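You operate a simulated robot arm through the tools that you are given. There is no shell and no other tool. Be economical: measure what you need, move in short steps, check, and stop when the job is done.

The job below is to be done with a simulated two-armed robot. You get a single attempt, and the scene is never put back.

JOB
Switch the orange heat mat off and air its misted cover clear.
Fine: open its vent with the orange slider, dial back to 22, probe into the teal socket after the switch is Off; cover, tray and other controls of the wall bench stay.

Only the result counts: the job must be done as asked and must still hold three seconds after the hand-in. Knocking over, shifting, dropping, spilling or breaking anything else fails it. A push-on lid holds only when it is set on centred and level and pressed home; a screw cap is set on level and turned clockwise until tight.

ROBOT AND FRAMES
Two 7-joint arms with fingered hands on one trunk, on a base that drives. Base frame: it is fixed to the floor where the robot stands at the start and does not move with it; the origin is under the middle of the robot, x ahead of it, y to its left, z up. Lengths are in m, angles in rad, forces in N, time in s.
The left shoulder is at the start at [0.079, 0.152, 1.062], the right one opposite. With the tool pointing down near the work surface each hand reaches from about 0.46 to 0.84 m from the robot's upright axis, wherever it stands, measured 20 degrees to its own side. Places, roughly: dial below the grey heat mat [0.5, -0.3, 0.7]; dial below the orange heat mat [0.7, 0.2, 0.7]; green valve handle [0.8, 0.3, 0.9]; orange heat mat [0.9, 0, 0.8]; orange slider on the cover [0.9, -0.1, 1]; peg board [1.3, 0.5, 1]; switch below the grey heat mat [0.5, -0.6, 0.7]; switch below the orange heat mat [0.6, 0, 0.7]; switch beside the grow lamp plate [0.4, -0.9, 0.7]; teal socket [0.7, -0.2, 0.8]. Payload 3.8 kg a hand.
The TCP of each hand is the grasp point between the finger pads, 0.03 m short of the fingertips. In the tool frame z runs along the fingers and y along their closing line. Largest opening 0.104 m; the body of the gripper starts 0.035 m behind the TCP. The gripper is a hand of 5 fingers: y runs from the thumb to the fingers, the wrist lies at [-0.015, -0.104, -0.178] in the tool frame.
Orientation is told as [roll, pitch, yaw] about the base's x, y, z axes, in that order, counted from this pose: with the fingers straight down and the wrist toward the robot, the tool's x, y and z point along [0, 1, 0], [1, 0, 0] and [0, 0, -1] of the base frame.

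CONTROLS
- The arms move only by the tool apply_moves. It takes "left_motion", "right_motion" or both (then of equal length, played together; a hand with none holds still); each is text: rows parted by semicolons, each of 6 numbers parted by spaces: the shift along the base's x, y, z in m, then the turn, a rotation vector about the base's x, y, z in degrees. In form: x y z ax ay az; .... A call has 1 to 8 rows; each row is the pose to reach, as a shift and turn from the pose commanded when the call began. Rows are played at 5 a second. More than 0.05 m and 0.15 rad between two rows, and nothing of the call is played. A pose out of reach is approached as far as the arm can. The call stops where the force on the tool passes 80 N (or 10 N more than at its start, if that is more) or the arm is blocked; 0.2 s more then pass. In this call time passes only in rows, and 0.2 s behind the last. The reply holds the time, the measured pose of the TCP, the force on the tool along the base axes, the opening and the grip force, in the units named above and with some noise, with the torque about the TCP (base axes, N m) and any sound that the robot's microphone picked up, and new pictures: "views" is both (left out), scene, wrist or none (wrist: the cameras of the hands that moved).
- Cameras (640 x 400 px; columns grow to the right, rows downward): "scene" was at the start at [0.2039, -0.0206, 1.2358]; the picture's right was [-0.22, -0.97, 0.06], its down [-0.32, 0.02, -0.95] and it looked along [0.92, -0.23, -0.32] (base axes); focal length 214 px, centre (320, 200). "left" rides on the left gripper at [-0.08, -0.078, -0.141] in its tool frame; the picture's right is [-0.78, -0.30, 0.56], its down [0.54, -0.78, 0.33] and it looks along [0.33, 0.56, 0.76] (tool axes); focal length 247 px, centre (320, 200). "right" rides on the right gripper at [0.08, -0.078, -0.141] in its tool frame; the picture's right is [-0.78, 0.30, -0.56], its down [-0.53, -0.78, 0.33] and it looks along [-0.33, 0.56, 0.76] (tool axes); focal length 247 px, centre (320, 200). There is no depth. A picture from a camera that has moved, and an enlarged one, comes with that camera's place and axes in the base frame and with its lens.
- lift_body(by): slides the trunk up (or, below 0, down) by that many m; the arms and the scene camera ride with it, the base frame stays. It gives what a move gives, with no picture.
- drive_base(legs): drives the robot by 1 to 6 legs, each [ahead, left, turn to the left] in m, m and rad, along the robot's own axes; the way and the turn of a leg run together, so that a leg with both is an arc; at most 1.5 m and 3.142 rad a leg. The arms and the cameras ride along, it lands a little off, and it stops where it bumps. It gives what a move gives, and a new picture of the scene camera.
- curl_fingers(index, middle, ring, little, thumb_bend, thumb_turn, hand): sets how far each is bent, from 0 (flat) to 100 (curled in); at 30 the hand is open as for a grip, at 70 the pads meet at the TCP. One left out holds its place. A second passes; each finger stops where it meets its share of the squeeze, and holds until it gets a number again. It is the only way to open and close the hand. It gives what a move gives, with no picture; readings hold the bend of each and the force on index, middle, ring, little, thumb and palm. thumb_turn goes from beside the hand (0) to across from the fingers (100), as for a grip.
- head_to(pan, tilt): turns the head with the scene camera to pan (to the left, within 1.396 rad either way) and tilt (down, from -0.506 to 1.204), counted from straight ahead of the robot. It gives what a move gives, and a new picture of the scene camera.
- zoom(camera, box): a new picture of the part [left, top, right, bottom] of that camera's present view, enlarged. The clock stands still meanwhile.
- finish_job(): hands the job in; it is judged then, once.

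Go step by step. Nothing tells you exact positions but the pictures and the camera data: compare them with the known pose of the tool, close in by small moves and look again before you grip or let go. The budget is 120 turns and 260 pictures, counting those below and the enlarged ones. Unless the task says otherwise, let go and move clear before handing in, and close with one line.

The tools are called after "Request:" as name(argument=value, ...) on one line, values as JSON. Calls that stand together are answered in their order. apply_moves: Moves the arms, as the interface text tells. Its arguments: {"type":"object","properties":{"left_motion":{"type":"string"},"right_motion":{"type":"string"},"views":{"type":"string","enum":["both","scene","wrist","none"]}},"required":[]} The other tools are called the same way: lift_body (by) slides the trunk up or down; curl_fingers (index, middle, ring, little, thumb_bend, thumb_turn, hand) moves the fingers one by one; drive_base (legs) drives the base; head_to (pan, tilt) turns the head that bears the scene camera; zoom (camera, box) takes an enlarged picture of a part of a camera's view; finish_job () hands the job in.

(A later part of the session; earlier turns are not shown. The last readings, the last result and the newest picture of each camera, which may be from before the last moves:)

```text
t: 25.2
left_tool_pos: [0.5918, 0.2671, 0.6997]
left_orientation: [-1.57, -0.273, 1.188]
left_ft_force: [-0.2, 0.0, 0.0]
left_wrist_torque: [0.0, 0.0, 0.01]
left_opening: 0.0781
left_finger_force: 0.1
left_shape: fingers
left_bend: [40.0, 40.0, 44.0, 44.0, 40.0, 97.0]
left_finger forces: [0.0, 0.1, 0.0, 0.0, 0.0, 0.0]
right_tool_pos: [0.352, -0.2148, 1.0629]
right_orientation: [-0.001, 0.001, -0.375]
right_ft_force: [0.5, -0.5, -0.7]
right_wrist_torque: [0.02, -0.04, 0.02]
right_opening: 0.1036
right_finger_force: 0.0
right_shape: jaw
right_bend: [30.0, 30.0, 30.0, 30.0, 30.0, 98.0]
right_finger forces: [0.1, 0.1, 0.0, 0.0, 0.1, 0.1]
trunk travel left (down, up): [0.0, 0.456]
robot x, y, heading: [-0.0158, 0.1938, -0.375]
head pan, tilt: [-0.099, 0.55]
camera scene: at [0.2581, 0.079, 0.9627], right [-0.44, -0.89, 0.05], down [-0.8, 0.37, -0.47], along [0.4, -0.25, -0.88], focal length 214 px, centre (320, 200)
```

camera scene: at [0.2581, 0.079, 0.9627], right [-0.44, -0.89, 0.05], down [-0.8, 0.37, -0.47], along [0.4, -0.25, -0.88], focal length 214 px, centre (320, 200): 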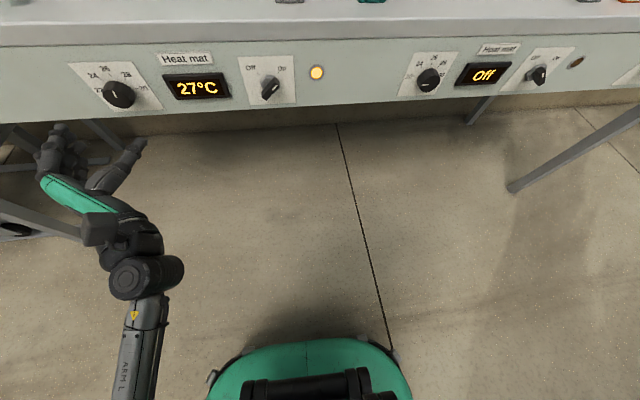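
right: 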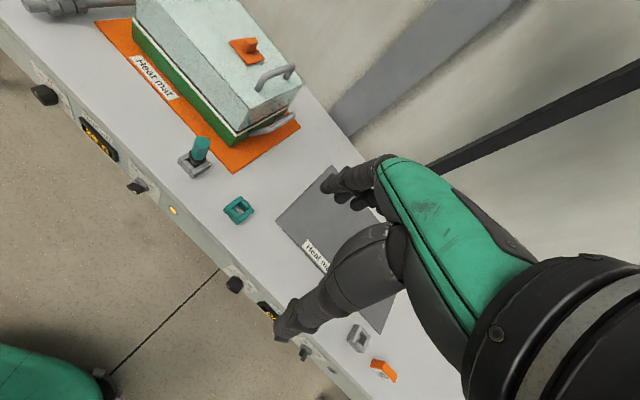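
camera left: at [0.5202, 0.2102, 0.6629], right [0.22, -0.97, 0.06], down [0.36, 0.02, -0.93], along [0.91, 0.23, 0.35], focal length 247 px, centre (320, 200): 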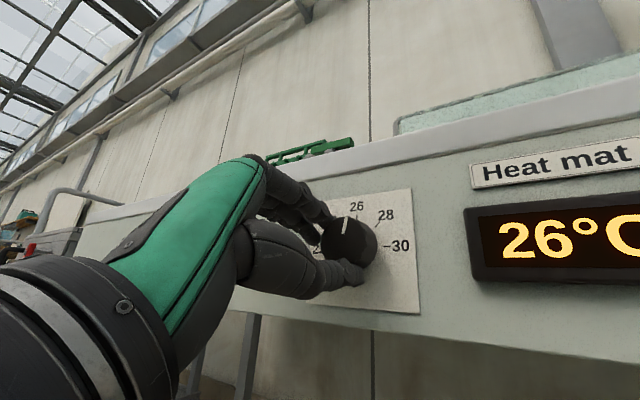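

This stance reaches the rolled pose. I roll the hand back to the starting grip angle, aligned with the dial axis, and raise the head.

Request:
apply_moves(left_motion="0.004 0.011 0 7.9 -3.1 0; 0.004 0.011 0 15.8 -6.2 0; 0.004 0.011 0 23.7 -9.3 0; 0.004 0.011 0 31.6 -12.4 0; 0.004 0.011 0 39.5 -15.5 0; 0.004 0.011 0 47.4 -18.6 0; 0.004 0.011 0 55.3 -21.7 0; 0.004 0.011 0 63.2 -24.8 0", views="none")

Request:
apply_moves(left_motion="0 0 0 7.9 -3.1 0; 0 0 0 15.8 -6.2 0", views="wrist")

Request:
head_to(pan=0.3, tilt=0.35)

```text
t: 27.0
left_tool_pos: [0.5949, 0.2772, 0.6995]
left_orientation: [-1.482, -1.459, 1.107]
left_ft_force: [-0.4, -1.0, 0.3]
left_wrist_torque: [-0.02, -0.01, 0.02]
left_opening: 0.078
left_finger_force: 0.1
left_shape: fingers
left_bend: [40.0, 40.0, 44.0, 44.0, 40.0, 97.0]
left_finger forces: [0.0, 0.1, 0.0, 0.1, 0.0, 0.0]
right_tool_pos: [0.3525, -0.2141, 1.063]
right_orientation: [0.001, 0.001, -0.372]
right_ft_force: [-0.8, -0.3, -0.3]
right_wrist_torque: [0.0, 0.03, 0.0]
right_opening: 0.1038
right_finger_force: 0.0
right_shape: jaw
right_bend: [30.0, 30.0, 30.0, 30.0, 30.0, 98.0]
right_finger forces: [0.1, 0.1, 0.0, 0.0, 0.0, 0.0]
trunk travel left (down, up): [0.0, 0.456]
robot x, y, heading: [-0.0198, 0.1974, -0.374]
head pan, tilt: [-0.099, 0.55]
```

```text
t: 27.6
left_tool_pos: [0.5971, 0.2779, 0.6992]
left_orientation: [1.517, -1.387, -1.888]
left_ft_force: [-0.9, 0.9, -1.0]
left_wrist_torque: [0.01, 0.02, 0.01]
left_opening: 0.078
left_finger_force: 0.1
left_shape: fingers
left_bend: [40.0, 40.0, 44.0, 44.0, 40.0, 97.0]
left_finger forces: [0.0, 0.0, 0.1, 0.0, 0.1, 0.0]
right_tool_pos: [0.3526, -0.2151, 1.0633]
right_orientation: [0.0, 0.0, -0.376]
right_ft_force: [0.0, 0.0, 0.5]
right_wrist_torque: [0.01, 0.01, -0.04]
right_opening: 0.1035
right_finger_force: 0.1
right_shape: jaw
right_bend: [30.0, 30.0, 30.0, 30.0, 30.0, 98.0]
right_finger forces: [0.0, 0.0, 0.1, 0.0, 0.0, 0.1]
trunk travel left (down, up): [0.0, 0.456]
robot x, y, heading: [-0.0194, 0.1963, -0.373]
head pan, tilt: [-0.099, 0.55]
camera left: at [0.4408, 0.2707, 0.6094], right [0.26, -0.86, -0.44], down [0.55, 0.5, -0.67], along [0.8, -0.07, 0.6], focal length 247 px, centre (320, 200)
```

left: 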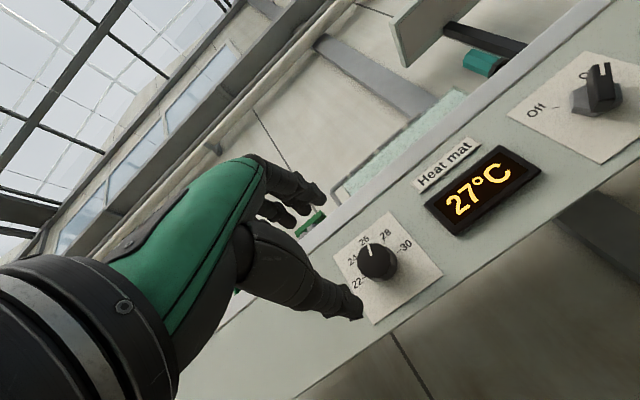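

```text
t: 28.5
left_tool_pos: [0.5948, 0.2778, 0.7002]
left_orientation: [1.514, -1.388, -1.889]
left_ft_force: [-0.8, 0.3, -0.2]
left_wrist_torque: [-0.03, 0.03, 0.01]
left_opening: 0.0779
left_finger_force: 0.1
left_shape: fingers
left_bend: [40.0, 40.0, 44.0, 44.0, 40.0, 97.0]
left_finger forces: [0.0, 0.1, 0.0, 0.0, 0.0, 0.0]
right_tool_pos: [0.3523, -0.2136, 1.0627]
right_orientation: [0.0, -0.001, -0.375]
right_ft_force: [0.4, 0.1, -0.1]
right_wrist_torque: [0.03, -0.02, -0.03]
right_opening: 0.1041
right_finger_force: 0.1
right_shape: jaw
right_bend: [30.0, 30.0, 30.0, 30.0, 30.0, 98.0]
right_finger forces: [0.1, 0.1, 0.0, 0.0, 0.0, 0.0]
trunk travel left (down, up): [0.0, 0.456]
robot x, y, heading: [-0.0183, 0.1995, -0.376]
head pan, tilt: [0.3, 0.351]
camera scene: at [0.28, 0.1096, 0.9785], right [-0.11, -0.98, -0.15], down [-0.75, 0.18, -0.64], along [0.65, 0.04, -0.76], focal length 214 px, centre (320, 200)
```

scene: 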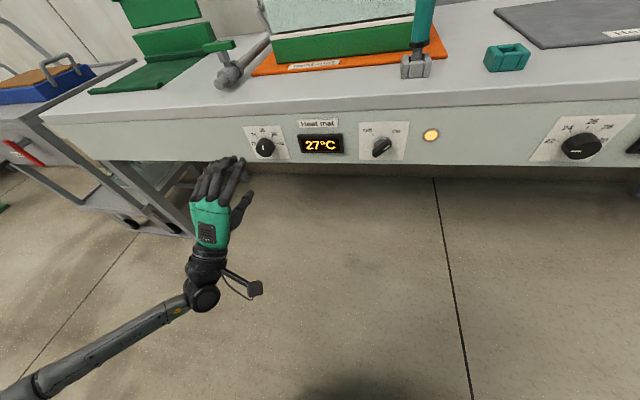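

Roll is now about -10°, aligned with the dial. I pre-shape and advance to straddle the knob.

Request:
curl_fingers(hand="left", index=42, middle=44, ring=55, little=60, thumb_bend=42)

Request:
apply_moves(left_motion="0.03 -0.012 -0.002 0 0 0; 0.06 -0.024 -0.002 0 0 0; 0.08 -0.031 -0.002 0 0 0; 0.094 -0.036 -0.002 0 0 0", views="wrist")

Request:
zoom(camera="scene", box=[200, 100, 360, 200])

```text
t: 29.5
left_tool_pos: [0.5957, 0.2774, 0.6988]
left_orientation: [1.515, -1.387, -1.887]
left_ft_force: [0.7, 0.7, 0.0]
left_wrist_torque: [-0.01, 0.01, -0.01]
left_opening: 0.0733
left_finger_force: 0.1
left_shape: fingers
left_bend: [42.0, 44.0, 55.0, 60.0, 42.0, 97.0]
left_finger forces: [0.0, 0.0, 0.0, 0.0, 0.0, 0.0]
right_tool_pos: [0.3525, -0.2156, 1.0629]
right_orientation: [0.0, 0.0, -0.375]
right_ft_force: [0.0, -1.6, 0.6]
right_wrist_torque: [-0.03, 0.01, -0.01]
right_opening: 0.1038
right_finger_force: 0.2
right_shape: jaw
right_bend: [30.0, 30.0, 30.0, 30.0, 30.0, 98.0]
right_finger forces: [0.0, 0.0, 0.0, 0.0, 0.0, 0.0]
trunk travel left (down, up): [0.0, 0.456]
robot x, y, heading: [-0.0169, 0.196, -0.375]
head pan, tilt: [0.3, 0.351]
```

```text
t: 30.5
left_tool_pos: [0.6901, 0.2417, 0.6982]
left_orientation: [1.509, -1.388, -1.882]
left_ft_force: [-0.7, 0.3, 0.0]
left_wrist_torque: [0.0, 0.02, 0.03]
left_opening: 0.0731
left_finger_force: 0.0
left_shape: fingers
left_bend: [42.0, 44.0, 55.0, 60.0, 42.0, 97.0]
left_finger forces: [0.1, 0.1, 0.1, 0.0, 0.0, 0.0]
right_tool_pos: [0.3527, -0.2143, 1.0617]
right_orientation: [0.0, 0.003, -0.374]
right_ft_force: [-0.2, -0.4, 0.2]
right_wrist_torque: [0.03, -0.01, -0.01]
right_opening: 0.1038
right_finger_force: 0.1
right_shape: jaw
right_bend: [30.0, 30.0, 30.0, 30.0, 30.0, 98.0]
right_finger forces: [0.0, 0.0, 0.0, 0.0, 0.0, 0.0]
trunk travel left (down, up): [0.0, 0.456]
robot x, y, heading: [-0.0169, 0.1966, -0.374]
head pan, tilt: [0.3, 0.351]
camera left: at [0.5351, 0.2347, 0.6073], right [0.26, -0.86, -0.44], down [0.55, 0.5, -0.67], along [0.8, -0.07, 0.6], focal length 247 px, centre (320, 200)
```

left: 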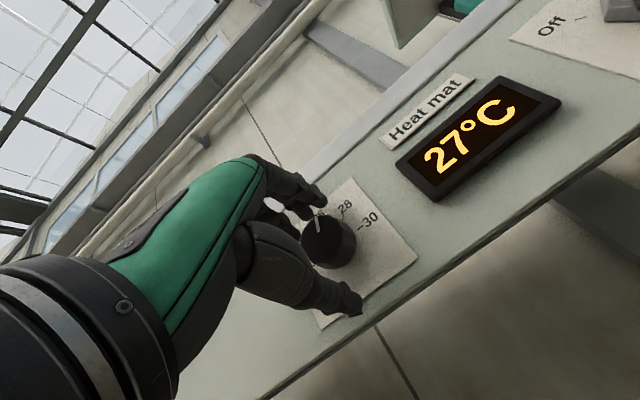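

```text
4.00 times, centred on (280, 150) of scene
camera zoom: at [0.2802, 0.1096, 0.9784], right [-0.11, -0.98, -0.15], down [-0.75, 0.18, -0.64], along [0.65, 0.04, -0.76], focal length 858 px, centre (480, 400)
```

zoom: 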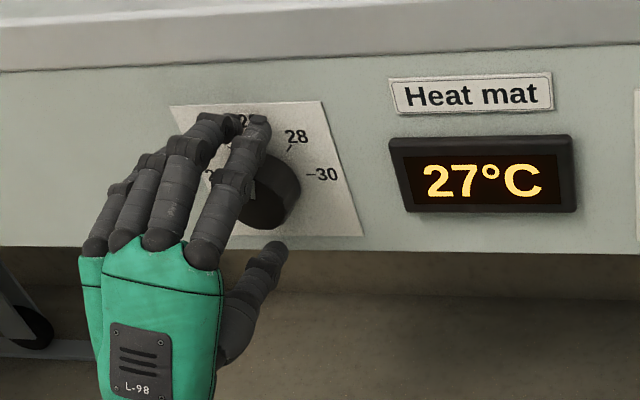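

Index and thumb straddle the knob with no contact force. Now I grip and rotate counter‑clockwise ~34°.

Request:
curl_fingers(hand="left", index=70, middle=60, thumb_bend=70)

Request:
apply_moves(left_motion="0 0 0 -7.9 3.1 0; 0 0 0 -15.8 6.2 0; 0 0 0 -23.7 9.3 0; 0 0 0 -31.6 12.4 0", views="wrist")

Request:
zoom(camera="scene", box=[200, 100, 360, 200])

```text
t: 31.5
left_tool_pos: [0.6907, 0.2419, 0.6989]
left_orientation: [1.521, -1.388, -1.896]
left_ft_force: [2.1, -1.1, 4.1]
left_wrist_torque: [-0.01, -0.12, 0.03]
left_opening: 0.0329
left_finger_force: 8.7
left_shape: fingers
left_bend: [56.0, 58.0, 55.0, 60.0, 62.0, 97.0]
left_finger forces: [8.4, 2.3, 0.0, 0.1, 6.6, 0.1]
right_tool_pos: [0.3525, -0.2153, 1.0626]
right_orientation: [-0.001, 0.001, -0.374]
right_ft_force: [0.0, -0.1, -0.1]
right_wrist_torque: [0.0, 0.02, 0.0]
right_opening: 0.1035
right_finger_force: 0.1
right_shape: jaw
right_bend: [30.0, 30.0, 30.0, 30.0, 30.0, 98.0]
right_finger forces: [0.1, 0.0, 0.1, 0.0, 0.0, 0.0]
trunk travel left (down, up): [0.0, 0.456]
robot x, y, heading: [-0.0199, 0.1977, -0.376]
head pan, tilt: [0.3, 0.351]
```

```text
t: 32.5
left_tool_pos: [0.689, 0.2421, 0.697]
left_orientation: [-1.546, -1.161, 1.169]
left_ft_force: [1.0, -3.3, 0.9]
left_wrist_torque: [-0.04, -0.14, 0.06]
left_opening: 0.033
left_finger_force: 8.4
left_shape: fingers
left_bend: [56.0, 58.0, 55.0, 60.0, 61.0, 97.0]
left_finger forces: [7.7, 1.6, 0.0, 0.0, 7.6, 0.0]
right_tool_pos: [0.3526, -0.2148, 1.0631]
right_orientation: [0.0, 0.0, -0.376]
right_ft_force: [0.7, -0.6, -0.1]
right_wrist_torque: [0.02, 0.02, -0.03]
right_opening: 0.1038
right_finger_force: 0.0
right_shape: jaw
right_bend: [30.0, 30.0, 30.0, 30.0, 30.0, 98.0]
right_finger forces: [0.1, 0.0, 0.0, 0.0, 0.0, 0.0]
trunk travel left (down, up): [0.0, 0.456]
robot x, y, heading: [-0.0167, 0.1966, -0.377]
head pan, tilt: [0.3, 0.351]
camera left: at [0.5203, 0.1982, 0.659], right [0.21, -0.98, 0.03], down [0.37, 0.05, -0.93], along [0.91, 0.21, 0.37], focal length 247 px, centre (320, 200)
```

left: 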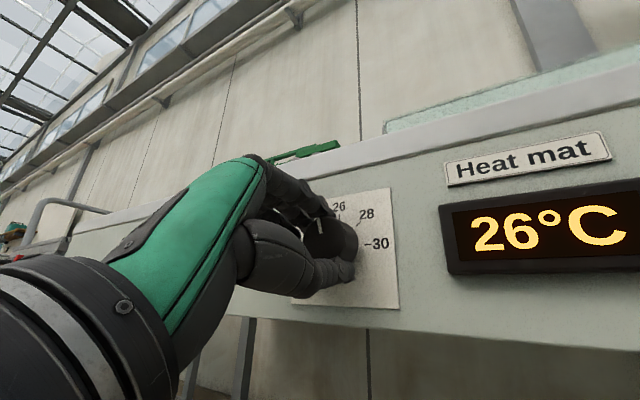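

```text
4.00 times, centred on (280, 150) of scene
camera zoom: at [0.28, 0.1093, 0.9784], right [-0.11, -0.98, -0.15], down [-0.75, 0.18, -0.64], along [0.65, 0.04, -0.76], focal length 858 px, centre (480, 400)
```

zoom: 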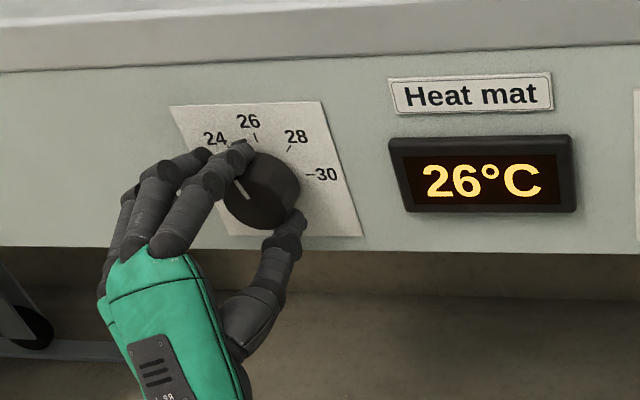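

It grips and turns. Continuing another ~51° with the same grip.

Request:
apply_moves(left_motion="0 0 0 -7.9 3.1 0; 0 0 0 -15.8 6.2 0; 0 0 0 -23.7 9.3 0; 0 0 0 -31.6 12.4 0; 0 0 0 -39.5 15.5 0; 0 0 0 -47.4 18.6 0", views="none")

Request:
zoom(camera="scene", box=[200, 100, 360, 200])

```text
t: 33.9
left_tool_pos: [0.69, 0.2415, 0.6972]
left_orientation: [-1.567, -0.27, 1.185]
left_ft_force: [-1.0, -5.3, 1.8]
left_wrist_torque: [0.05, -0.11, 0.0]
left_opening: 0.0328
left_finger_force: 8.5
left_shape: fingers
left_bend: [57.0, 59.0, 55.0, 60.0, 60.0, 97.0]
left_finger forces: [6.5, 0.5, 0.1, 0.0, 10.0, 0.0]
right_tool_pos: [0.3531, -0.2166, 1.0627]
right_orientation: [0.003, 0.001, -0.376]
right_ft_force: [0.1, 0.1, 0.0]
right_wrist_torque: [-0.01, -0.02, 0.0]
right_opening: 0.1038
right_finger_force: 0.1
right_shape: jaw
right_bend: [30.0, 30.0, 30.0, 30.0, 30.0, 98.0]
right_finger forces: [0.0, 0.0, 0.0, 0.0, 0.0, 0.1]
trunk travel left (down, up): [0.0, 0.456]
robot x, y, heading: [-0.016, 0.1981, -0.377]
head pan, tilt: [0.3, 0.351]
```

```text
4.00 times, centred on (280, 150) of scene
camera zoom: at [0.2798, 0.1089, 0.9785], right [-0.11, -0.98, -0.15], down [-0.75, 0.19, -0.64], along [0.65, 0.04, -0.76], focal length 858 px, centre (480, 400)
```

zoom: 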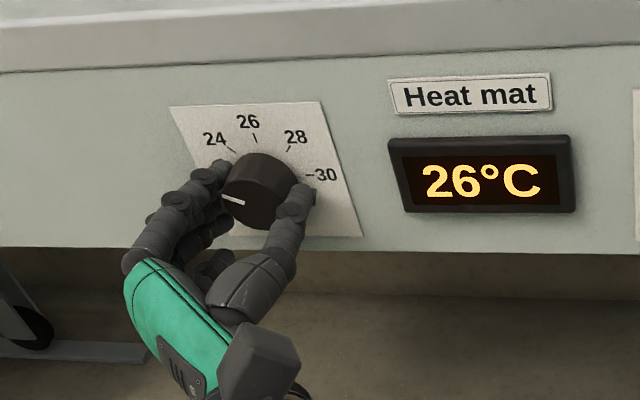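

The pointer is now near 22. I check with the wrist camera and see whether the display follows.

Request:
apply_moves(left_motion="0 0 0 0 0 0; 0 0 0 0 0 0; 0 0 0 0 0 0", views="both")

Request:
zoom(camera="left", box=[240, 150, 460, 300])

Request:
zoom(camera="scene", box=[235, 110, 315, 170])

```text
t: 34.7
left_tool_pos: [0.6891, 0.2427, 0.6978]
left_orientation: [-1.567, -0.274, 1.186]
left_ft_force: [-1.2, -4.8, 1.4]
left_wrist_torque: [0.01, -0.04, 0.05]
left_opening: 0.0332
left_finger_force: 8.8
left_shape: fingers
left_bend: [58.0, 60.0, 55.0, 60.0, 60.0, 96.0]
left_finger forces: [6.3, 0.6, 0.0, 0.0, 10.3, 0.1]
right_tool_pos: [0.3528, -0.2139, 1.063]
right_orientation: [0.001, 0.0, -0.376]
right_ft_force: [0.4, -0.1, -0.1]
right_wrist_torque: [0.02, -0.02, 0.02]
right_opening: 0.1039
right_finger_force: 0.0
right_shape: jaw
right_bend: [30.0, 30.0, 30.0, 30.0, 30.0, 98.0]
right_finger forces: [0.1, 0.0, 0.0, 0.0, 0.0, 0.1]
trunk travel left (down, up): [0.0, 0.456]
robot x, y, heading: [-0.0186, 0.1983, -0.375]
head pan, tilt: [0.3, 0.351]
camera scene: at [0.2799, 0.1091, 0.9785], right [-0.11, -0.98, -0.15], down [-0.75, 0.19, -0.64], along [0.65, 0.04, -0.76], focal length 214 px, centre (320, 200)
camera left: at [0.5235, 0.2065, 0.7535], right [0.33, -0.67, 0.67], down [0.08, -0.68, -0.73], along [0.94, 0.29, -0.17], focal length 247 px, centre (320, 200)
```

scene: 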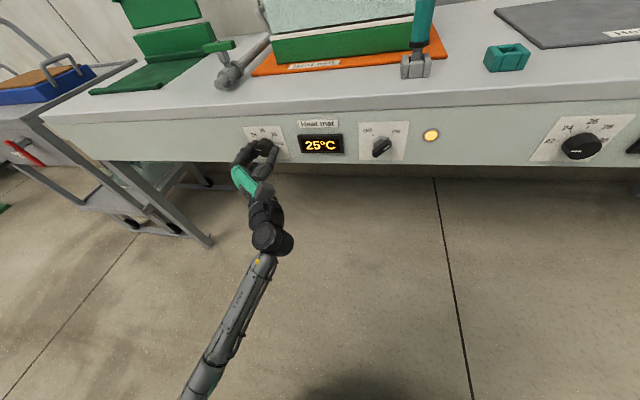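
left: 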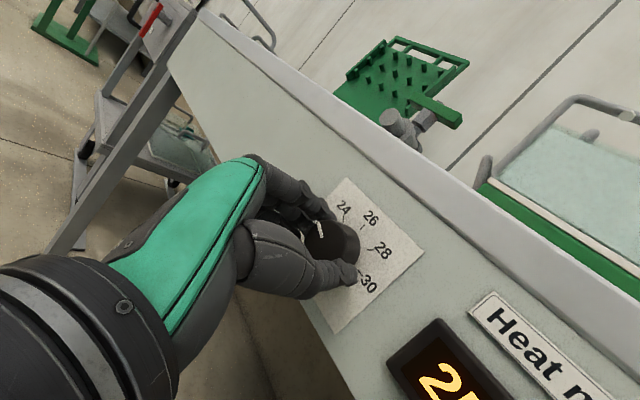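

```text
2.67 times, centred on (350, 225) of left
camera zoom: at [0.5235, 0.2065, 0.7535], right [0.33, -0.67, 0.67], down [0.08, -0.68, -0.73], along [0.94, 0.29, -0.17], focal length 659 px, centre (240, 133)
```

zoom: 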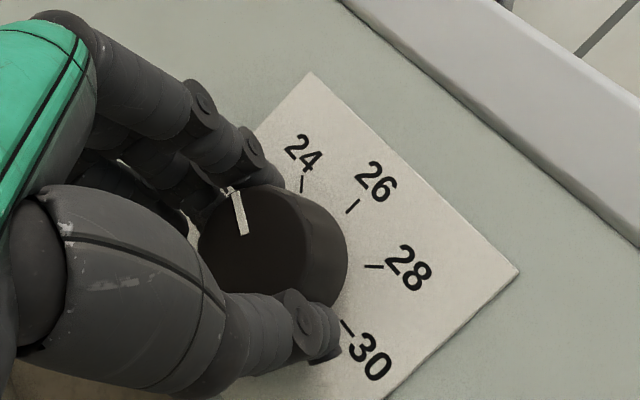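

```text
6.67 times, centred on (275, 140) of scene
camera zoom: at [0.2799, 0.1091, 0.9785], right [-0.11, -0.98, -0.15], down [-0.75, 0.19, -0.64], along [0.65, 0.04, -0.76], focal length 1430 px, centre (620, 600)
```

zoom: 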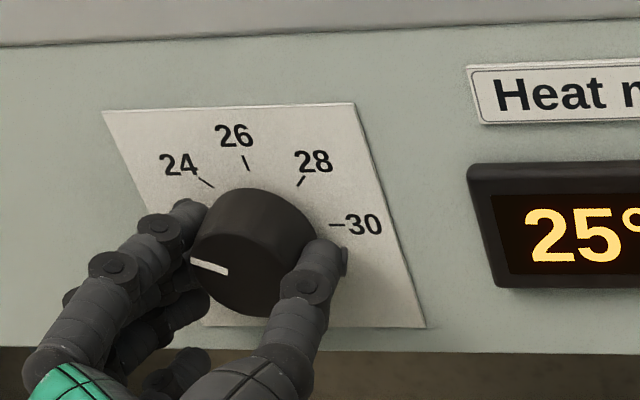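

The display lags behind the dial (25 and falling). The pointer looks like ~23, so I turn another ~17°, then look again.

Request:
apply_moves(left_motion="0 0 0 -7.9 3.1 0; 0 0 0 -15.8 6.2 0; 0 0 0 -15.8 6.2 0; 0 0 0 -15.8 6.2 0; 0 0 0 -15.8 6.2 0; 0 0 0 -15.8 6.2 0; 0 0 0 -15.8 6.2 0", views="none")

Request:
zoom(camera="left", box=[240, 150, 460, 300])

Request:
zoom(camera="scene", box=[235, 110, 355, 180])

```text
t: 36.3
left_tool_pos: [0.6905, 0.2451, 0.698]
left_orientation: [-1.568, -0.008, 1.183]
left_ft_force: [-2.9, -8.5, -0.8]
left_wrist_torque: [0.0, 0.03, -0.11]
left_opening: 0.033
left_finger_force: 8.0
left_shape: fingers
left_bend: [61.0, 60.0, 55.0, 60.0, 58.0, 96.0]
left_finger forces: [4.0, 0.0, 0.0, 0.0, 12.1, 0.0]
right_tool_pos: [0.353, -0.2156, 1.0616]
right_orientation: [0.002, 0.002, -0.373]
right_ft_force: [0.1, -0.5, -0.2]
right_wrist_torque: [0.01, 0.0, -0.01]
right_opening: 0.1035
right_finger_force: 0.1
right_shape: jaw
right_bend: [30.0, 30.0, 30.0, 30.0, 30.0, 98.0]
right_finger forces: [0.1, 0.1, 0.1, 0.1, 0.1, 0.0]
trunk travel left (down, up): [0.0, 0.456]
robot x, y, heading: [-0.015, 0.1975, -0.369]
head pan, tilt: [0.3, 0.351]
```

```text
2.67 times, centred on (350, 225) of left
camera zoom: at [0.5316, 0.2269, 0.7779], right [0.4, -0.49, 0.77], down [0.01, -0.84, -0.54], along [0.91, 0.23, -0.33], focal length 659 px, centre (240, 133)
```

zoom: 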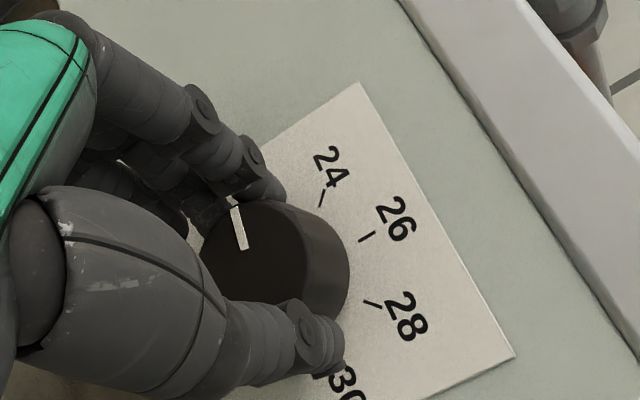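

```text
5.33 times, centred on (295, 145) of scene
camera zoom: at [0.2799, 0.1088, 0.9784], right [-0.11, -0.98, -0.15], down [-0.75, 0.19, -0.64], along [0.65, 0.04, -0.76], focal length 1144 px, centre (453, 493)
```

zoom: 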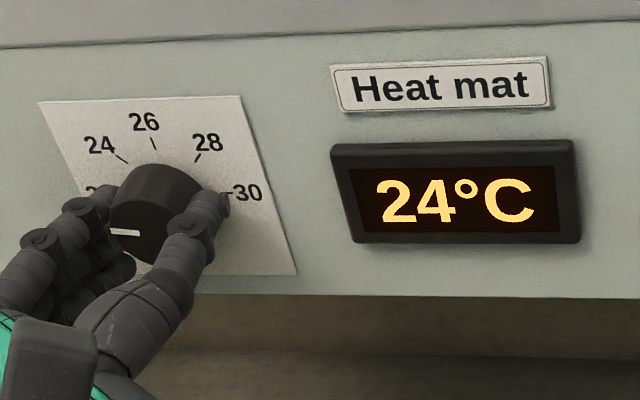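

By the scene view it looks about right at 22. I wait for the display to settle and zoom tighter.

Request:
apply_moves(left_motion="0 0 0 0 0 0; 0 0 0 0 0 0; 0 0 0 0 0 0; 0 0 0 0 0 0; 0 0 0 0 0 0; 0 0 0 0 0 0; 0 0 0 0 0 0; 0 0 0 0 0 0", views="none")

Request:
zoom(camera="scene", box=[235, 115, 355, 165])

Request:
zoom(camera="scene", box=[240, 124, 296, 164])

```text
t: 38.1
left_tool_pos: [0.6912, 0.2445, 0.6998]
left_orientation: [-1.569, -0.007, 1.184]
left_ft_force: [-4.9, -7.9, -3.4]
left_wrist_torque: [0.01, 0.06, -0.18]
left_opening: 0.0326
left_finger_force: 8.6
left_shape: fingers
left_bend: [61.0, 60.0, 55.0, 60.0, 58.0, 97.0]
left_finger forces: [3.9, 0.0, 0.0, 0.0, 12.3, 0.1]
right_tool_pos: [0.353, -0.2156, 1.0622]
right_orientation: [0.003, 0.002, -0.374]
right_ft_force: [1.2, 0.0, 0.8]
right_wrist_torque: [-0.02, 0.0, 0.02]
right_opening: 0.1035
right_finger_force: 0.0
right_shape: jaw
right_bend: [30.0, 30.0, 30.0, 30.0, 30.0, 98.0]
right_finger forces: [0.0, 0.0, 0.0, 0.0, 0.0, 0.0]
trunk travel left (down, up): [0.0, 0.456]
robot x, y, heading: [-0.0187, 0.1976, -0.374]
head pan, tilt: [0.3, 0.351]
```

```text
5.33 times, centred on (295, 140) of scene
camera zoom: at [0.2799, 0.1088, 0.9784], right [-0.11, -0.98, -0.15], down [-0.75, 0.19, -0.64], along [0.65, 0.04, -0.76], focal length 1144 px, centre (453, 520)
```

zoom: 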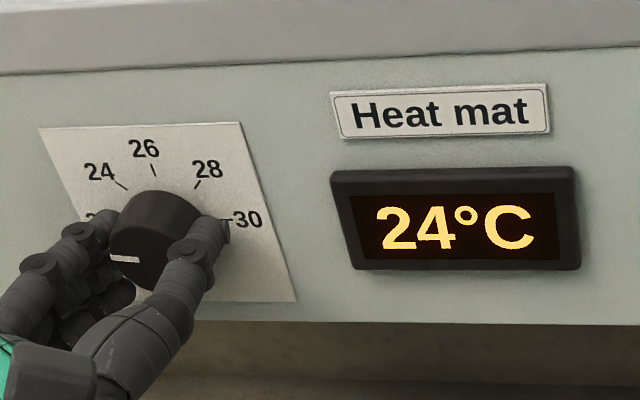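

```text
10.00 times, centred on (268, 144) of scene
camera zoom: at [0.2799, 0.1088, 0.9784], right [-0.11, -0.98, -0.15], down [-0.75, 0.19, -0.64], along [0.65, 0.04, -0.76], focal length 2145 px, centre (840, 760)
```

zoom: 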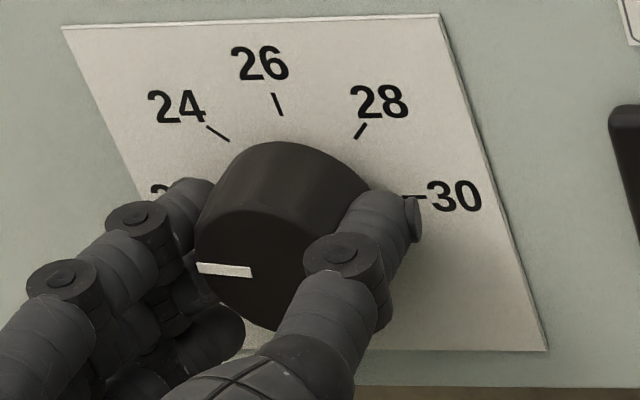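

Reading the ticks carefully, marks are 45° apart and 22 lies at the horizontal left; the pointer is ~8° short. I turn ~9° more.

Request:
apply_moves(left_motion="0 0 0 -4.2 1.6 0; 0 0 0 -8.4 3.3 0; 0 0 0 -8.4 3.3 0", views="none")

Request:
zoom(camera="scene", box=[240, 124, 296, 164])

Request:
zoom(camera="left", box=[240, 150, 460, 300])

```text
t: 38.7
left_tool_pos: [0.6954, 0.2513, 0.7048]
left_orientation: [-1.55, -0.024, 1.147]
left_ft_force: [-7.5, -16.5, -1.3]
left_wrist_torque: [0.03, -0.03, -0.36]
left_opening: 0.0322
left_finger_force: 8.3
left_shape: fingers
left_bend: [66.0, 60.0, 55.0, 60.0, 55.0, 97.0]
left_finger forces: [0.0, 0.0, 0.0, 0.1, 15.7, 0.1]
right_tool_pos: [0.3492, -0.2164, 1.0624]
right_orientation: [0.002, -0.001, -0.381]
right_ft_force: [-0.2, 0.4, -0.4]
right_wrist_torque: [-0.01, -0.01, -0.02]
right_opening: 0.1037
right_finger_force: 0.1
right_shape: jaw
right_bend: [30.0, 30.0, 30.0, 30.0, 30.0, 98.0]
right_finger forces: [0.0, 0.1, 0.0, 0.0, 0.0, 0.1]
trunk travel left (down, up): [0.0, 0.456]
robot x, y, heading: [-0.0204, 0.1953, -0.381]
head pan, tilt: [0.3, 0.351]
stopped in row 3 (left hand): the arm was blocked; the commanded pose is now the measured one
```

```text
10.00 times, centred on (268, 144) of scene
camera zoom: at [0.2783, 0.1064, 0.9791], right [-0.12, -0.98, -0.15], down [-0.75, 0.19, -0.64], along [0.66, 0.04, -0.75], focal length 2145 px, centre (840, 760)
```

zoom: 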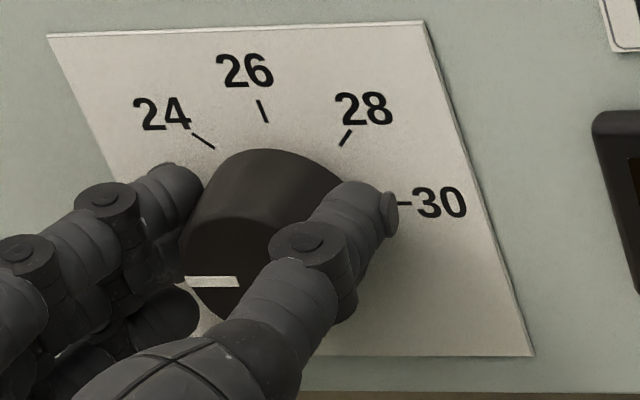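

```text
2.67 times, centred on (350, 225) of left
camera zoom: at [0.5361, 0.2376, 0.786], right [0.39, -0.52, 0.76], down [-0.02, -0.83, -0.56], along [0.92, 0.2, -0.34], focal length 659 px, centre (240, 133)
```

zoom: 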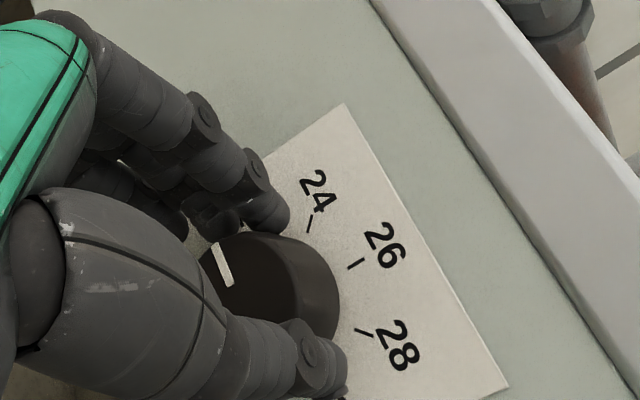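

Arm limit reached; pointer is within a few degrees of 22. I release, back off and read the display.

Request:
curl_fingers(hand="left", index=40, middle=40, thumb_bend=40)

Request:
apply_moves(left_motion="-0.04 0.016 0 0 0 0; -0.08 0.032 0 0 0 0; -0.12 0.048 0 4 -1.6 0; -0.12 0.048 0 11.9 -4.7 0; -0.12 0.048 0 19.8 -7.8 0; -0.12 0.048 0 27.7 -10.9 0; -0.12 0.048 0 35.6 -14 0; -0.12 0.048 0 43.5 -17.1 0", views="scene")

Request:
zoom(camera="scene", box=[240, 114, 352, 174])

Request:
zoom(camera="left", box=[300, 150, 460, 250])

```text
t: 39.7
left_tool_pos: [0.6962, 0.2578, 0.7042]
left_orientation: [-1.548, -0.021, 1.157]
left_ft_force: [0.1, 0.3, -0.3]
left_wrist_torque: [-0.02, 0.0, -0.03]
left_opening: 0.0782
left_finger_force: 0.0
left_shape: fingers
left_bend: [40.0, 40.0, 55.0, 60.0, 40.0, 97.0]
left_finger forces: [0.1, 0.0, 0.0, 0.0, 0.1, 0.0]
right_tool_pos: [0.3528, -0.2154, 1.0624]
right_orientation: [0.001, -0.001, -0.376]
right_ft_force: [0.4, 0.0, -0.2]
right_wrist_torque: [0.01, 0.0, 0.02]
right_opening: 0.1036
right_finger_force: 0.1
right_shape: jaw
right_bend: [30.0, 30.0, 30.0, 30.0, 30.0, 98.0]
right_finger forces: [0.0, 0.1, 0.0, 0.1, 0.0, 0.1]
trunk travel left (down, up): [0.0, 0.456]
robot x, y, heading: [-0.0183, 0.1972, -0.378]
head pan, tilt: [0.3, 0.351]
```

```text
t: 40.2
left_tool_pos: [0.6493, 0.2801, 0.7357]
left_orientation: [-1.551, -0.26, 1.082]
left_ft_force: [0.0, 0.0, -0.5]
left_wrist_torque: [0.0, -0.01, 0.01]
left_opening: 0.0781
left_finger_force: 0.2
left_shape: fingers
left_bend: [40.0, 40.0, 55.0, 60.0, 40.0, 97.0]
left_finger forces: [0.1, 0.0, 0.1, 0.0, 0.1, 0.1]
right_tool_pos: [0.352, -0.2164, 1.0617]
right_orientation: [0.0, 0.001, -0.375]
right_ft_force: [0.6, 0.1, -0.4]
right_wrist_torque: [-0.02, 0.03, 0.0]
right_opening: 0.1038
right_finger_force: 0.1
right_shape: jaw
right_bend: [30.0, 30.0, 30.0, 30.0, 30.0, 98.0]
right_finger forces: [0.1, 0.1, 0.0, 0.0, 0.0, 0.0]
trunk travel left (down, up): [0.0, 0.456]
robot x, y, heading: [-0.0157, 0.195, -0.377]
head pan, tilt: [0.3, 0.351]
stopped in row 2 (left hand): the arm was blocked; the commanded pose is now the measured one
camera scene: at [0.2799, 0.1086, 0.9781], right [-0.12, -0.98, -0.15], down [-0.75, 0.19, -0.64], along [0.65, 0.04, -0.76], focal length 214 px, centre (320, 200)
```

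scene: 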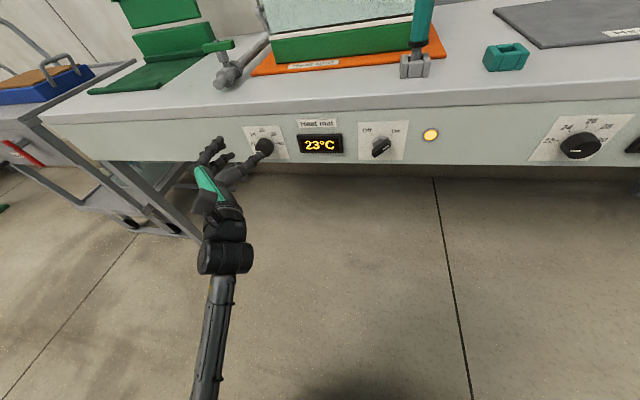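

```text
5.71 times, centred on (296, 144) of scene
camera zoom: at [0.2799, 0.1086, 0.9781], right [-0.12, -0.98, -0.15], down [-0.75, 0.19, -0.64], along [0.65, 0.04, -0.76], focal length 1226 px, centre (457, 520)
```

zoom: 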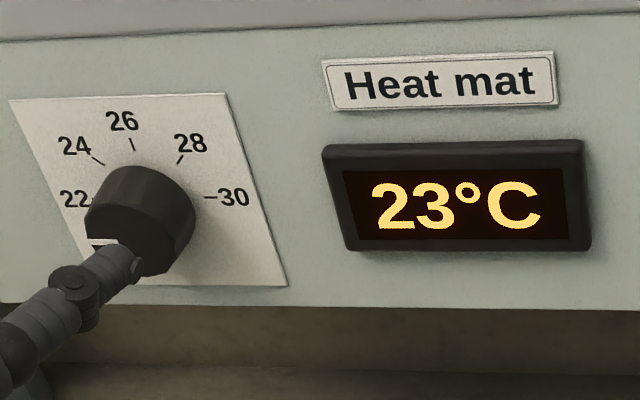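

```text
4.00 times, centred on (380, 200) of left
camera zoom: at [0.4816, 0.2618, 0.7956], right [0.28, -0.69, 0.66], down [0.0, -0.69, -0.72], along [0.96, 0.2, -0.2], focal length 988 px, centre (80, 200)
```

zoom: 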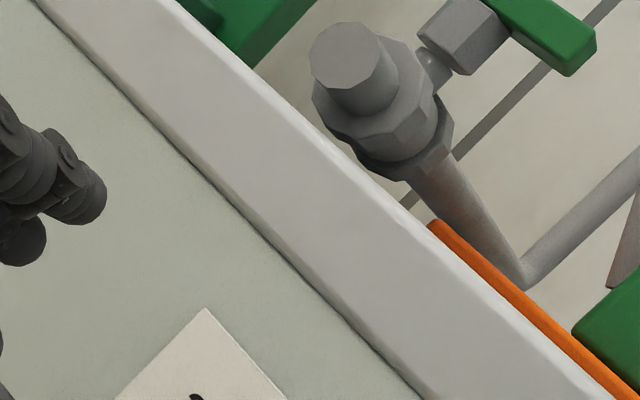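

Display shows 23 and falling. I free the hand from the joint limit: roll back while retreating.

Request:
apply_moves(left_motion="-0.02 0.008 0 4 -1.6 0; -0.05 0.02 0 11.9 -4.7 0; -0.08 0.032 -0.01 19.8 -7.8 0; -0.1 0.04 -0.02 27.7 -10.9 0; -0.1 0.04 -0.03 35.6 -14 0; -0.1 0.04 -0.03 43.5 -17.1 0", views="scene")

Request:
zoom(camera="scene", box=[240, 114, 352, 174])

Request:
zoom(camera="scene", box=[240, 120, 304, 160])

```text
t: 40.8
left_tool_pos: [0.6111, 0.2786, 0.766]
left_orientation: [-1.508, -0.672, 0.957]
left_ft_force: [0.1, -0.3, 0.0]
left_wrist_torque: [-0.03, 0.0, -0.03]
left_opening: 0.0779
left_finger_force: 0.0
left_shape: fingers
left_bend: [40.0, 40.0, 55.0, 60.0, 40.0, 97.0]
left_finger forces: [0.0, 0.0, 0.0, 0.0, 0.0, 0.1]
right_tool_pos: [0.35, -0.2164, 1.0633]
right_orientation: [0.0, 0.0, -0.373]
right_ft_force: [-0.9, 0.5, 0.1]
right_wrist_torque: [-0.03, 0.0, 0.01]
right_opening: 0.1038
right_finger_force: 0.1
right_shape: jaw
right_bend: [30.0, 30.0, 30.0, 30.0, 30.0, 98.0]
right_finger forces: [0.0, 0.0, 0.1, 0.1, 0.0, 0.0]
trunk travel left (down, up): [0.0, 0.456]
robot x, y, heading: [-0.018, 0.1946, -0.377]
head pan, tilt: [0.3, 0.351]
stopped in row 3 (left hand): the arm was blocked; the commanded pose is now the measured one
camera scene: at [0.2795, 0.1088, 0.9787], right [-0.12, -0.98, -0.15], down [-0.75, 0.19, -0.64], along [0.65, 0.04, -0.76], focal length 214 px, centre (320, 200)
```

scene: 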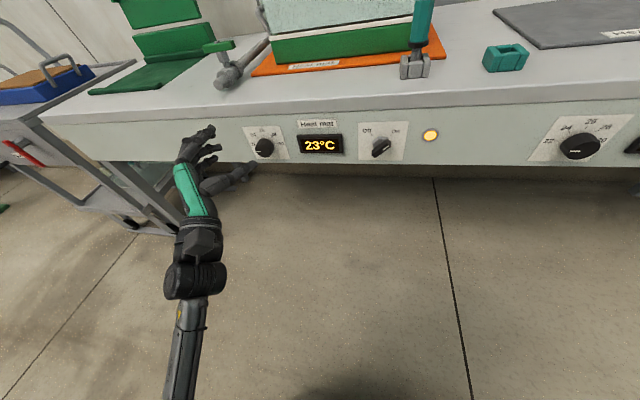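

```text
5.71 times, centred on (296, 144) of scene
camera zoom: at [0.2795, 0.1088, 0.9787], right [-0.12, -0.98, -0.15], down [-0.75, 0.19, -0.64], along [0.65, 0.04, -0.76], focal length 1226 px, centre (457, 520)
```

zoom: 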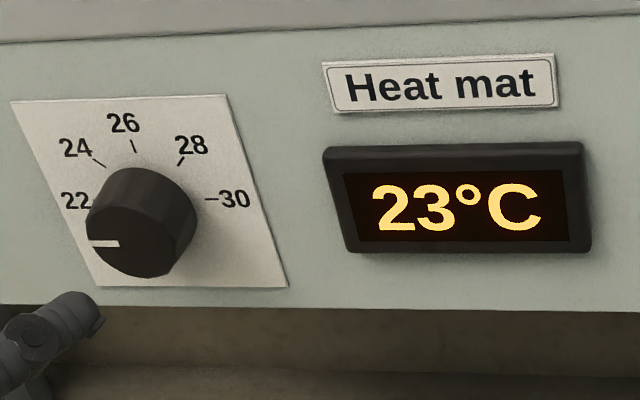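

```text
10.00 times, centred on (272, 140) of scene
camera zoom: at [0.2795, 0.1088, 0.9787], right [-0.12, -0.98, -0.15], down [-0.75, 0.19, -0.64], along [0.65, 0.04, -0.76], focal length 2145 px, centre (800, 800)
```

zoom: 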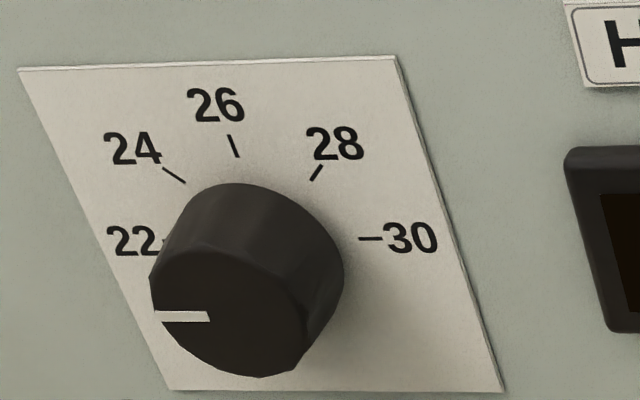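

The pointer is now squarely at 22. I bring the left arm back out of the way before driving, and zoom on the switch.

Request:
apply_moves(left_motion="-0.01 0.004 0.02 0 0 0; -0.04 0.015 0.04 3 -1.2 0; -0.07 0.027 0.06 6 -2.4 0; -0.1 0.04 0.08 10 -4 0; -0.13 0.05 0.1 14 -6 0", views="scene")

Request:
zoom(camera="scene", box=[340, 110, 440, 170])

```text
t: 42.0
left_tool_pos: [0.564, 0.3735, 0.7878]
left_orientation: [-1.421, -0.932, 0.89]
left_ft_force: [-1.2, -0.5, -0.2]
left_wrist_torque: [0.0, 0.03, 0.01]
left_opening: 0.0781
left_finger_force: 0.0
left_shape: fingers
left_bend: [40.0, 40.0, 55.0, 60.0, 40.0, 97.0]
left_finger forces: [0.0, 0.0, 0.0, 0.0, 0.0, 0.1]
left hand out of reach, approached as far as the arm can: row 2, 3, 4, 5
right_tool_pos: [0.351, -0.2149, 1.0628]
right_orientation: [-0.001, 0.0, -0.377]
right_ft_force: [-0.8, 0.1, 0.0]
right_wrist_torque: [-0.02, 0.01, 0.0]
right_opening: 0.1036
right_finger_force: 0.0
right_shape: jaw
right_bend: [30.0, 30.0, 30.0, 30.0, 30.0, 98.0]
right_finger forces: [0.0, 0.1, 0.0, 0.0, 0.0, 0.1]
trunk travel left (down, up): [0.0, 0.456]
robot x, y, heading: [-0.0192, 0.1988, -0.378]
head pan, tilt: [0.3, 0.351]
camera scene: at [0.2793, 0.1089, 0.9788], right [-0.12, -0.98, -0.15], down [-0.75, 0.19, -0.64], along [0.65, 0.04, -0.75], focal length 214 px, centre (320, 200)
```

scene: 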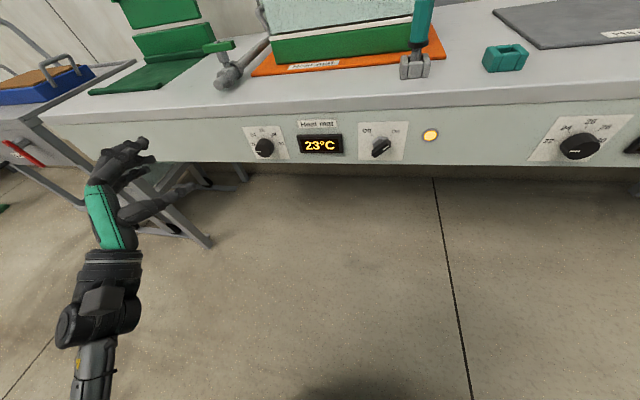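

```text
6.40 times, centred on (390, 140) of scene
camera zoom: at [0.2793, 0.1089, 0.9788], right [-0.12, -0.98, -0.15], down [-0.75, 0.19, -0.64], along [0.65, 0.04, -0.75], focal length 1373 px, centre (-128, 584)
```

zoom: 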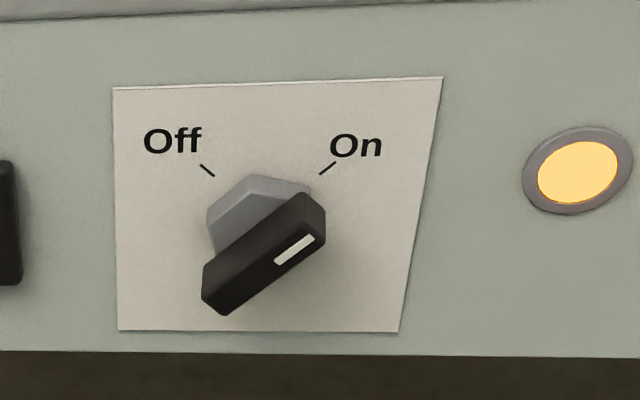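

The left hand is clear. I drive left a little so the right hand sits well for the switch, then pitch the right hand forward with only the index extended.

Request:
drive_base(legs=[[0, 0.15, 0]])

Request:
apply_moves(right_motion="0 0 0 -3.1 -7.9 0; 0 0 0 -6.2 -15.8 0; 0 0 0 -9.3 -23.7 0; 0 0 0 -12.4 -31.6 0; 0 0 -0.03 -15.5 -39.5 0; 0 0 -0.06 -18.6 -47.4 0; 0 0 -0.09 -21.7 -55.3 0; 0 0 -0.12 -24.8 -63.2 0", views="none")

Request:
curl_fingers(hand="right", index=10, middle=95, ring=95, little=95, thumb_bend=60, thumb_turn=30)

Request:
apply_moves(right_motion="0 0 -0.04 -2.8 -7.1 0; 0 0 -0.08 -5.5 -14 0; 0 0 -0.12 -8.1 -20.5 0; 0 0 -0.16 -8.1 -20.5 0; 0 0 -0.20 -8.1 -20.5 0")

```text
t: 43.4
left_tool_pos: [0.6217, 0.5153, 0.7873]
left_orientation: [-1.42, -0.932, 0.891]
left_ft_force: [0.4, -0.1, -0.1]
left_wrist_torque: [0.01, -0.02, 0.0]
left_opening: 0.078
left_finger_force: 0.1
left_shape: fingers
left_bend: [40.0, 40.0, 55.0, 60.0, 40.0, 97.0]
left_finger forces: [0.0, 0.1, 0.1, 0.0, 0.0, 0.0]
right_tool_pos: [0.4074, -0.0733, 1.0628]
right_orientation: [-0.001, -0.002, -0.375]
right_ft_force: [-0.1, 0.8, -0.3]
right_wrist_torque: [-0.03, 0.03, 0.02]
right_opening: 0.1037
right_finger_force: 0.1
right_shape: jaw
right_bend: [30.0, 30.0, 30.0, 30.0, 30.0, 98.0]
right_finger forces: [0.1, 0.1, 0.0, 0.1, 0.1, 0.0]
trunk travel left (down, up): [0.0, 0.456]
robot x, y, heading: [0.041, 0.3393, -0.38]
head pan, tilt: [0.3, 0.351]
camera scene: at [0.3357, 0.2506, 0.9785], right [-0.11, -0.98, -0.15], down [-0.75, 0.18, -0.64], along [0.65, 0.04, -0.76], focal length 214 px, centre (320, 200)
```

scene: 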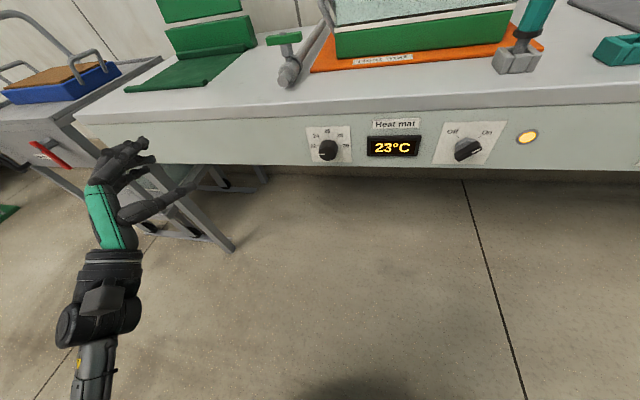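

```text
t: 45.2
left_tool_pos: [0.6206, 0.5138, 0.7875]
left_orientation: [-1.417, -0.933, 0.891]
left_ft_force: [0.1, 0.8, -0.1]
left_wrist_torque: [0.01, 0.03, 0.0]
left_opening: 0.0782
left_finger_force: 0.0
left_shape: fingers
left_bend: [40.0, 40.0, 55.0, 60.0, 40.0, 97.0]
left_finger forces: [0.0, 0.0, 0.1, 0.0, 0.0, 0.0]
right_tool_pos: [0.4679, -0.1327, 0.9972]
right_orientation: [0.003, -1.148, -0.376]
right_ft_force: [-0.2, 0.0, -0.4]
right_wrist_torque: [0.02, -0.03, 0.01]
right_opening: 0.1042
right_finger_force: 0.1
right_shape: jaw
right_bend: [30.0, 30.0, 30.0, 30.0, 30.0, 98.0]
right_finger forces: [0.1, 0.0, 0.1, 0.0, 0.0, 0.0]
right hand out of reach, approached as far as the arm can: row 6, 7, 8
trunk travel left (down, up): [0.0, 0.456]
robot x, y, heading: [0.0356, 0.338, -0.375]
head pan, tilt: [0.3, 0.351]
```

```text
t: 46.2
left_tool_pos: [0.6211, 0.5144, 0.7875]
left_orientation: [-1.417, -0.931, 0.891]
left_ft_force: [-0.7, -0.1, -0.3]
left_wrist_torque: [0.01, 0.01, -0.02]
left_opening: 0.078
left_finger_force: 0.1
left_shape: fingers
left_bend: [40.0, 40.0, 55.0, 60.0, 40.0, 97.0]
left_finger forces: [0.0, 0.0, 0.1, 0.0, 0.0, 0.0]
right_tool_pos: [0.4679, -0.1326, 0.9965]
right_orientation: [0.002, -1.146, -0.378]
right_ft_force: [0.3, 0.6, 0.7]
right_wrist_torque: [-0.02, -0.02, 0.0]
right_opening: 0.1077
right_finger_force: 0.1
right_shape: fingers
right_bend: [10.0, 95.0, 95.0, 95.0, 60.0, 30.0]
right_finger forces: [0.0, 0.0, 0.1, 0.1, 0.0, 0.1]
trunk travel left (down, up): [0.0, 0.456]
robot x, y, heading: [0.0359, 0.3416, -0.379]
head pan, tilt: [0.3, 0.351]
```

```text
t: 47.4
left_tool_pos: [0.6202, 0.512, 0.7865]
left_orientation: [-1.415, -0.933, 0.889]
left_ft_force: [0.7, -1.4, 0.1]
left_wrist_torque: [-0.02, 0.0, 0.0]
left_opening: 0.078
left_finger_force: 0.1
left_shape: fingers
left_bend: [40.0, 40.0, 55.0, 60.0, 40.0, 97.0]
left_finger forces: [0.0, 0.1, 0.1, 0.0, 0.0, 0.0]
right_tool_pos: [0.3815, -0.2104, 0.8134]
right_orientation: [-1.72, -1.559, 1.415]
right_ft_force: [0.5, -1.4, -0.1]
right_wrist_torque: [0.05, -0.04, 0.03]
right_opening: 0.1076
right_finger_force: 0.1
right_shape: fingers
right_bend: [10.0, 95.0, 95.0, 95.0, 60.0, 30.0]
right_finger forces: [0.0, 0.0, 0.0, 0.0, 0.1, 0.0]
right hand out of reach, approached as far as the arm can: row 1, 2, 3, 4, 5
trunk travel left (down, up): [0.0, 0.456]
robot x, y, heading: [0.0373, 0.3357, -0.378]
head pan, tilt: [0.3, 0.351]
camera scene: at [0.3365, 0.2484, 0.9779], right [-0.11, -0.98, -0.15], down [-0.75, 0.19, -0.64], along [0.65, 0.04, -0.76], focal length 214 px, centre (320, 200)
camera right: at [0.2718, -0.0939, 0.7348], right [-0.76, -0.57, 0.31], down [0.16, -0.62, -0.77], along [0.63, -0.54, 0.56], focal length 247 px, centre (320, 200)
```

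scene: 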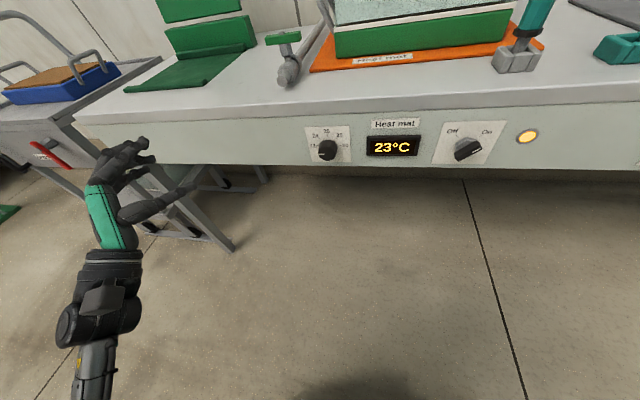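
right: 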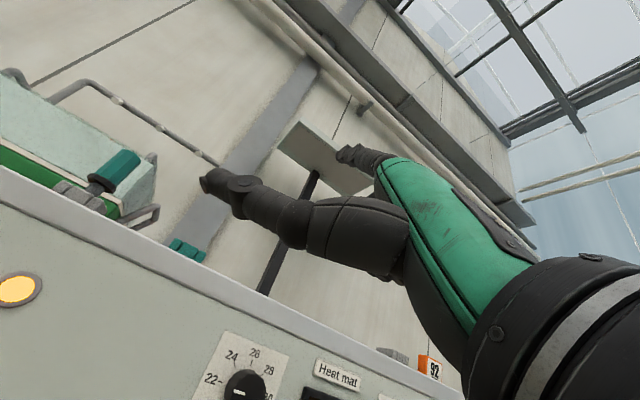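

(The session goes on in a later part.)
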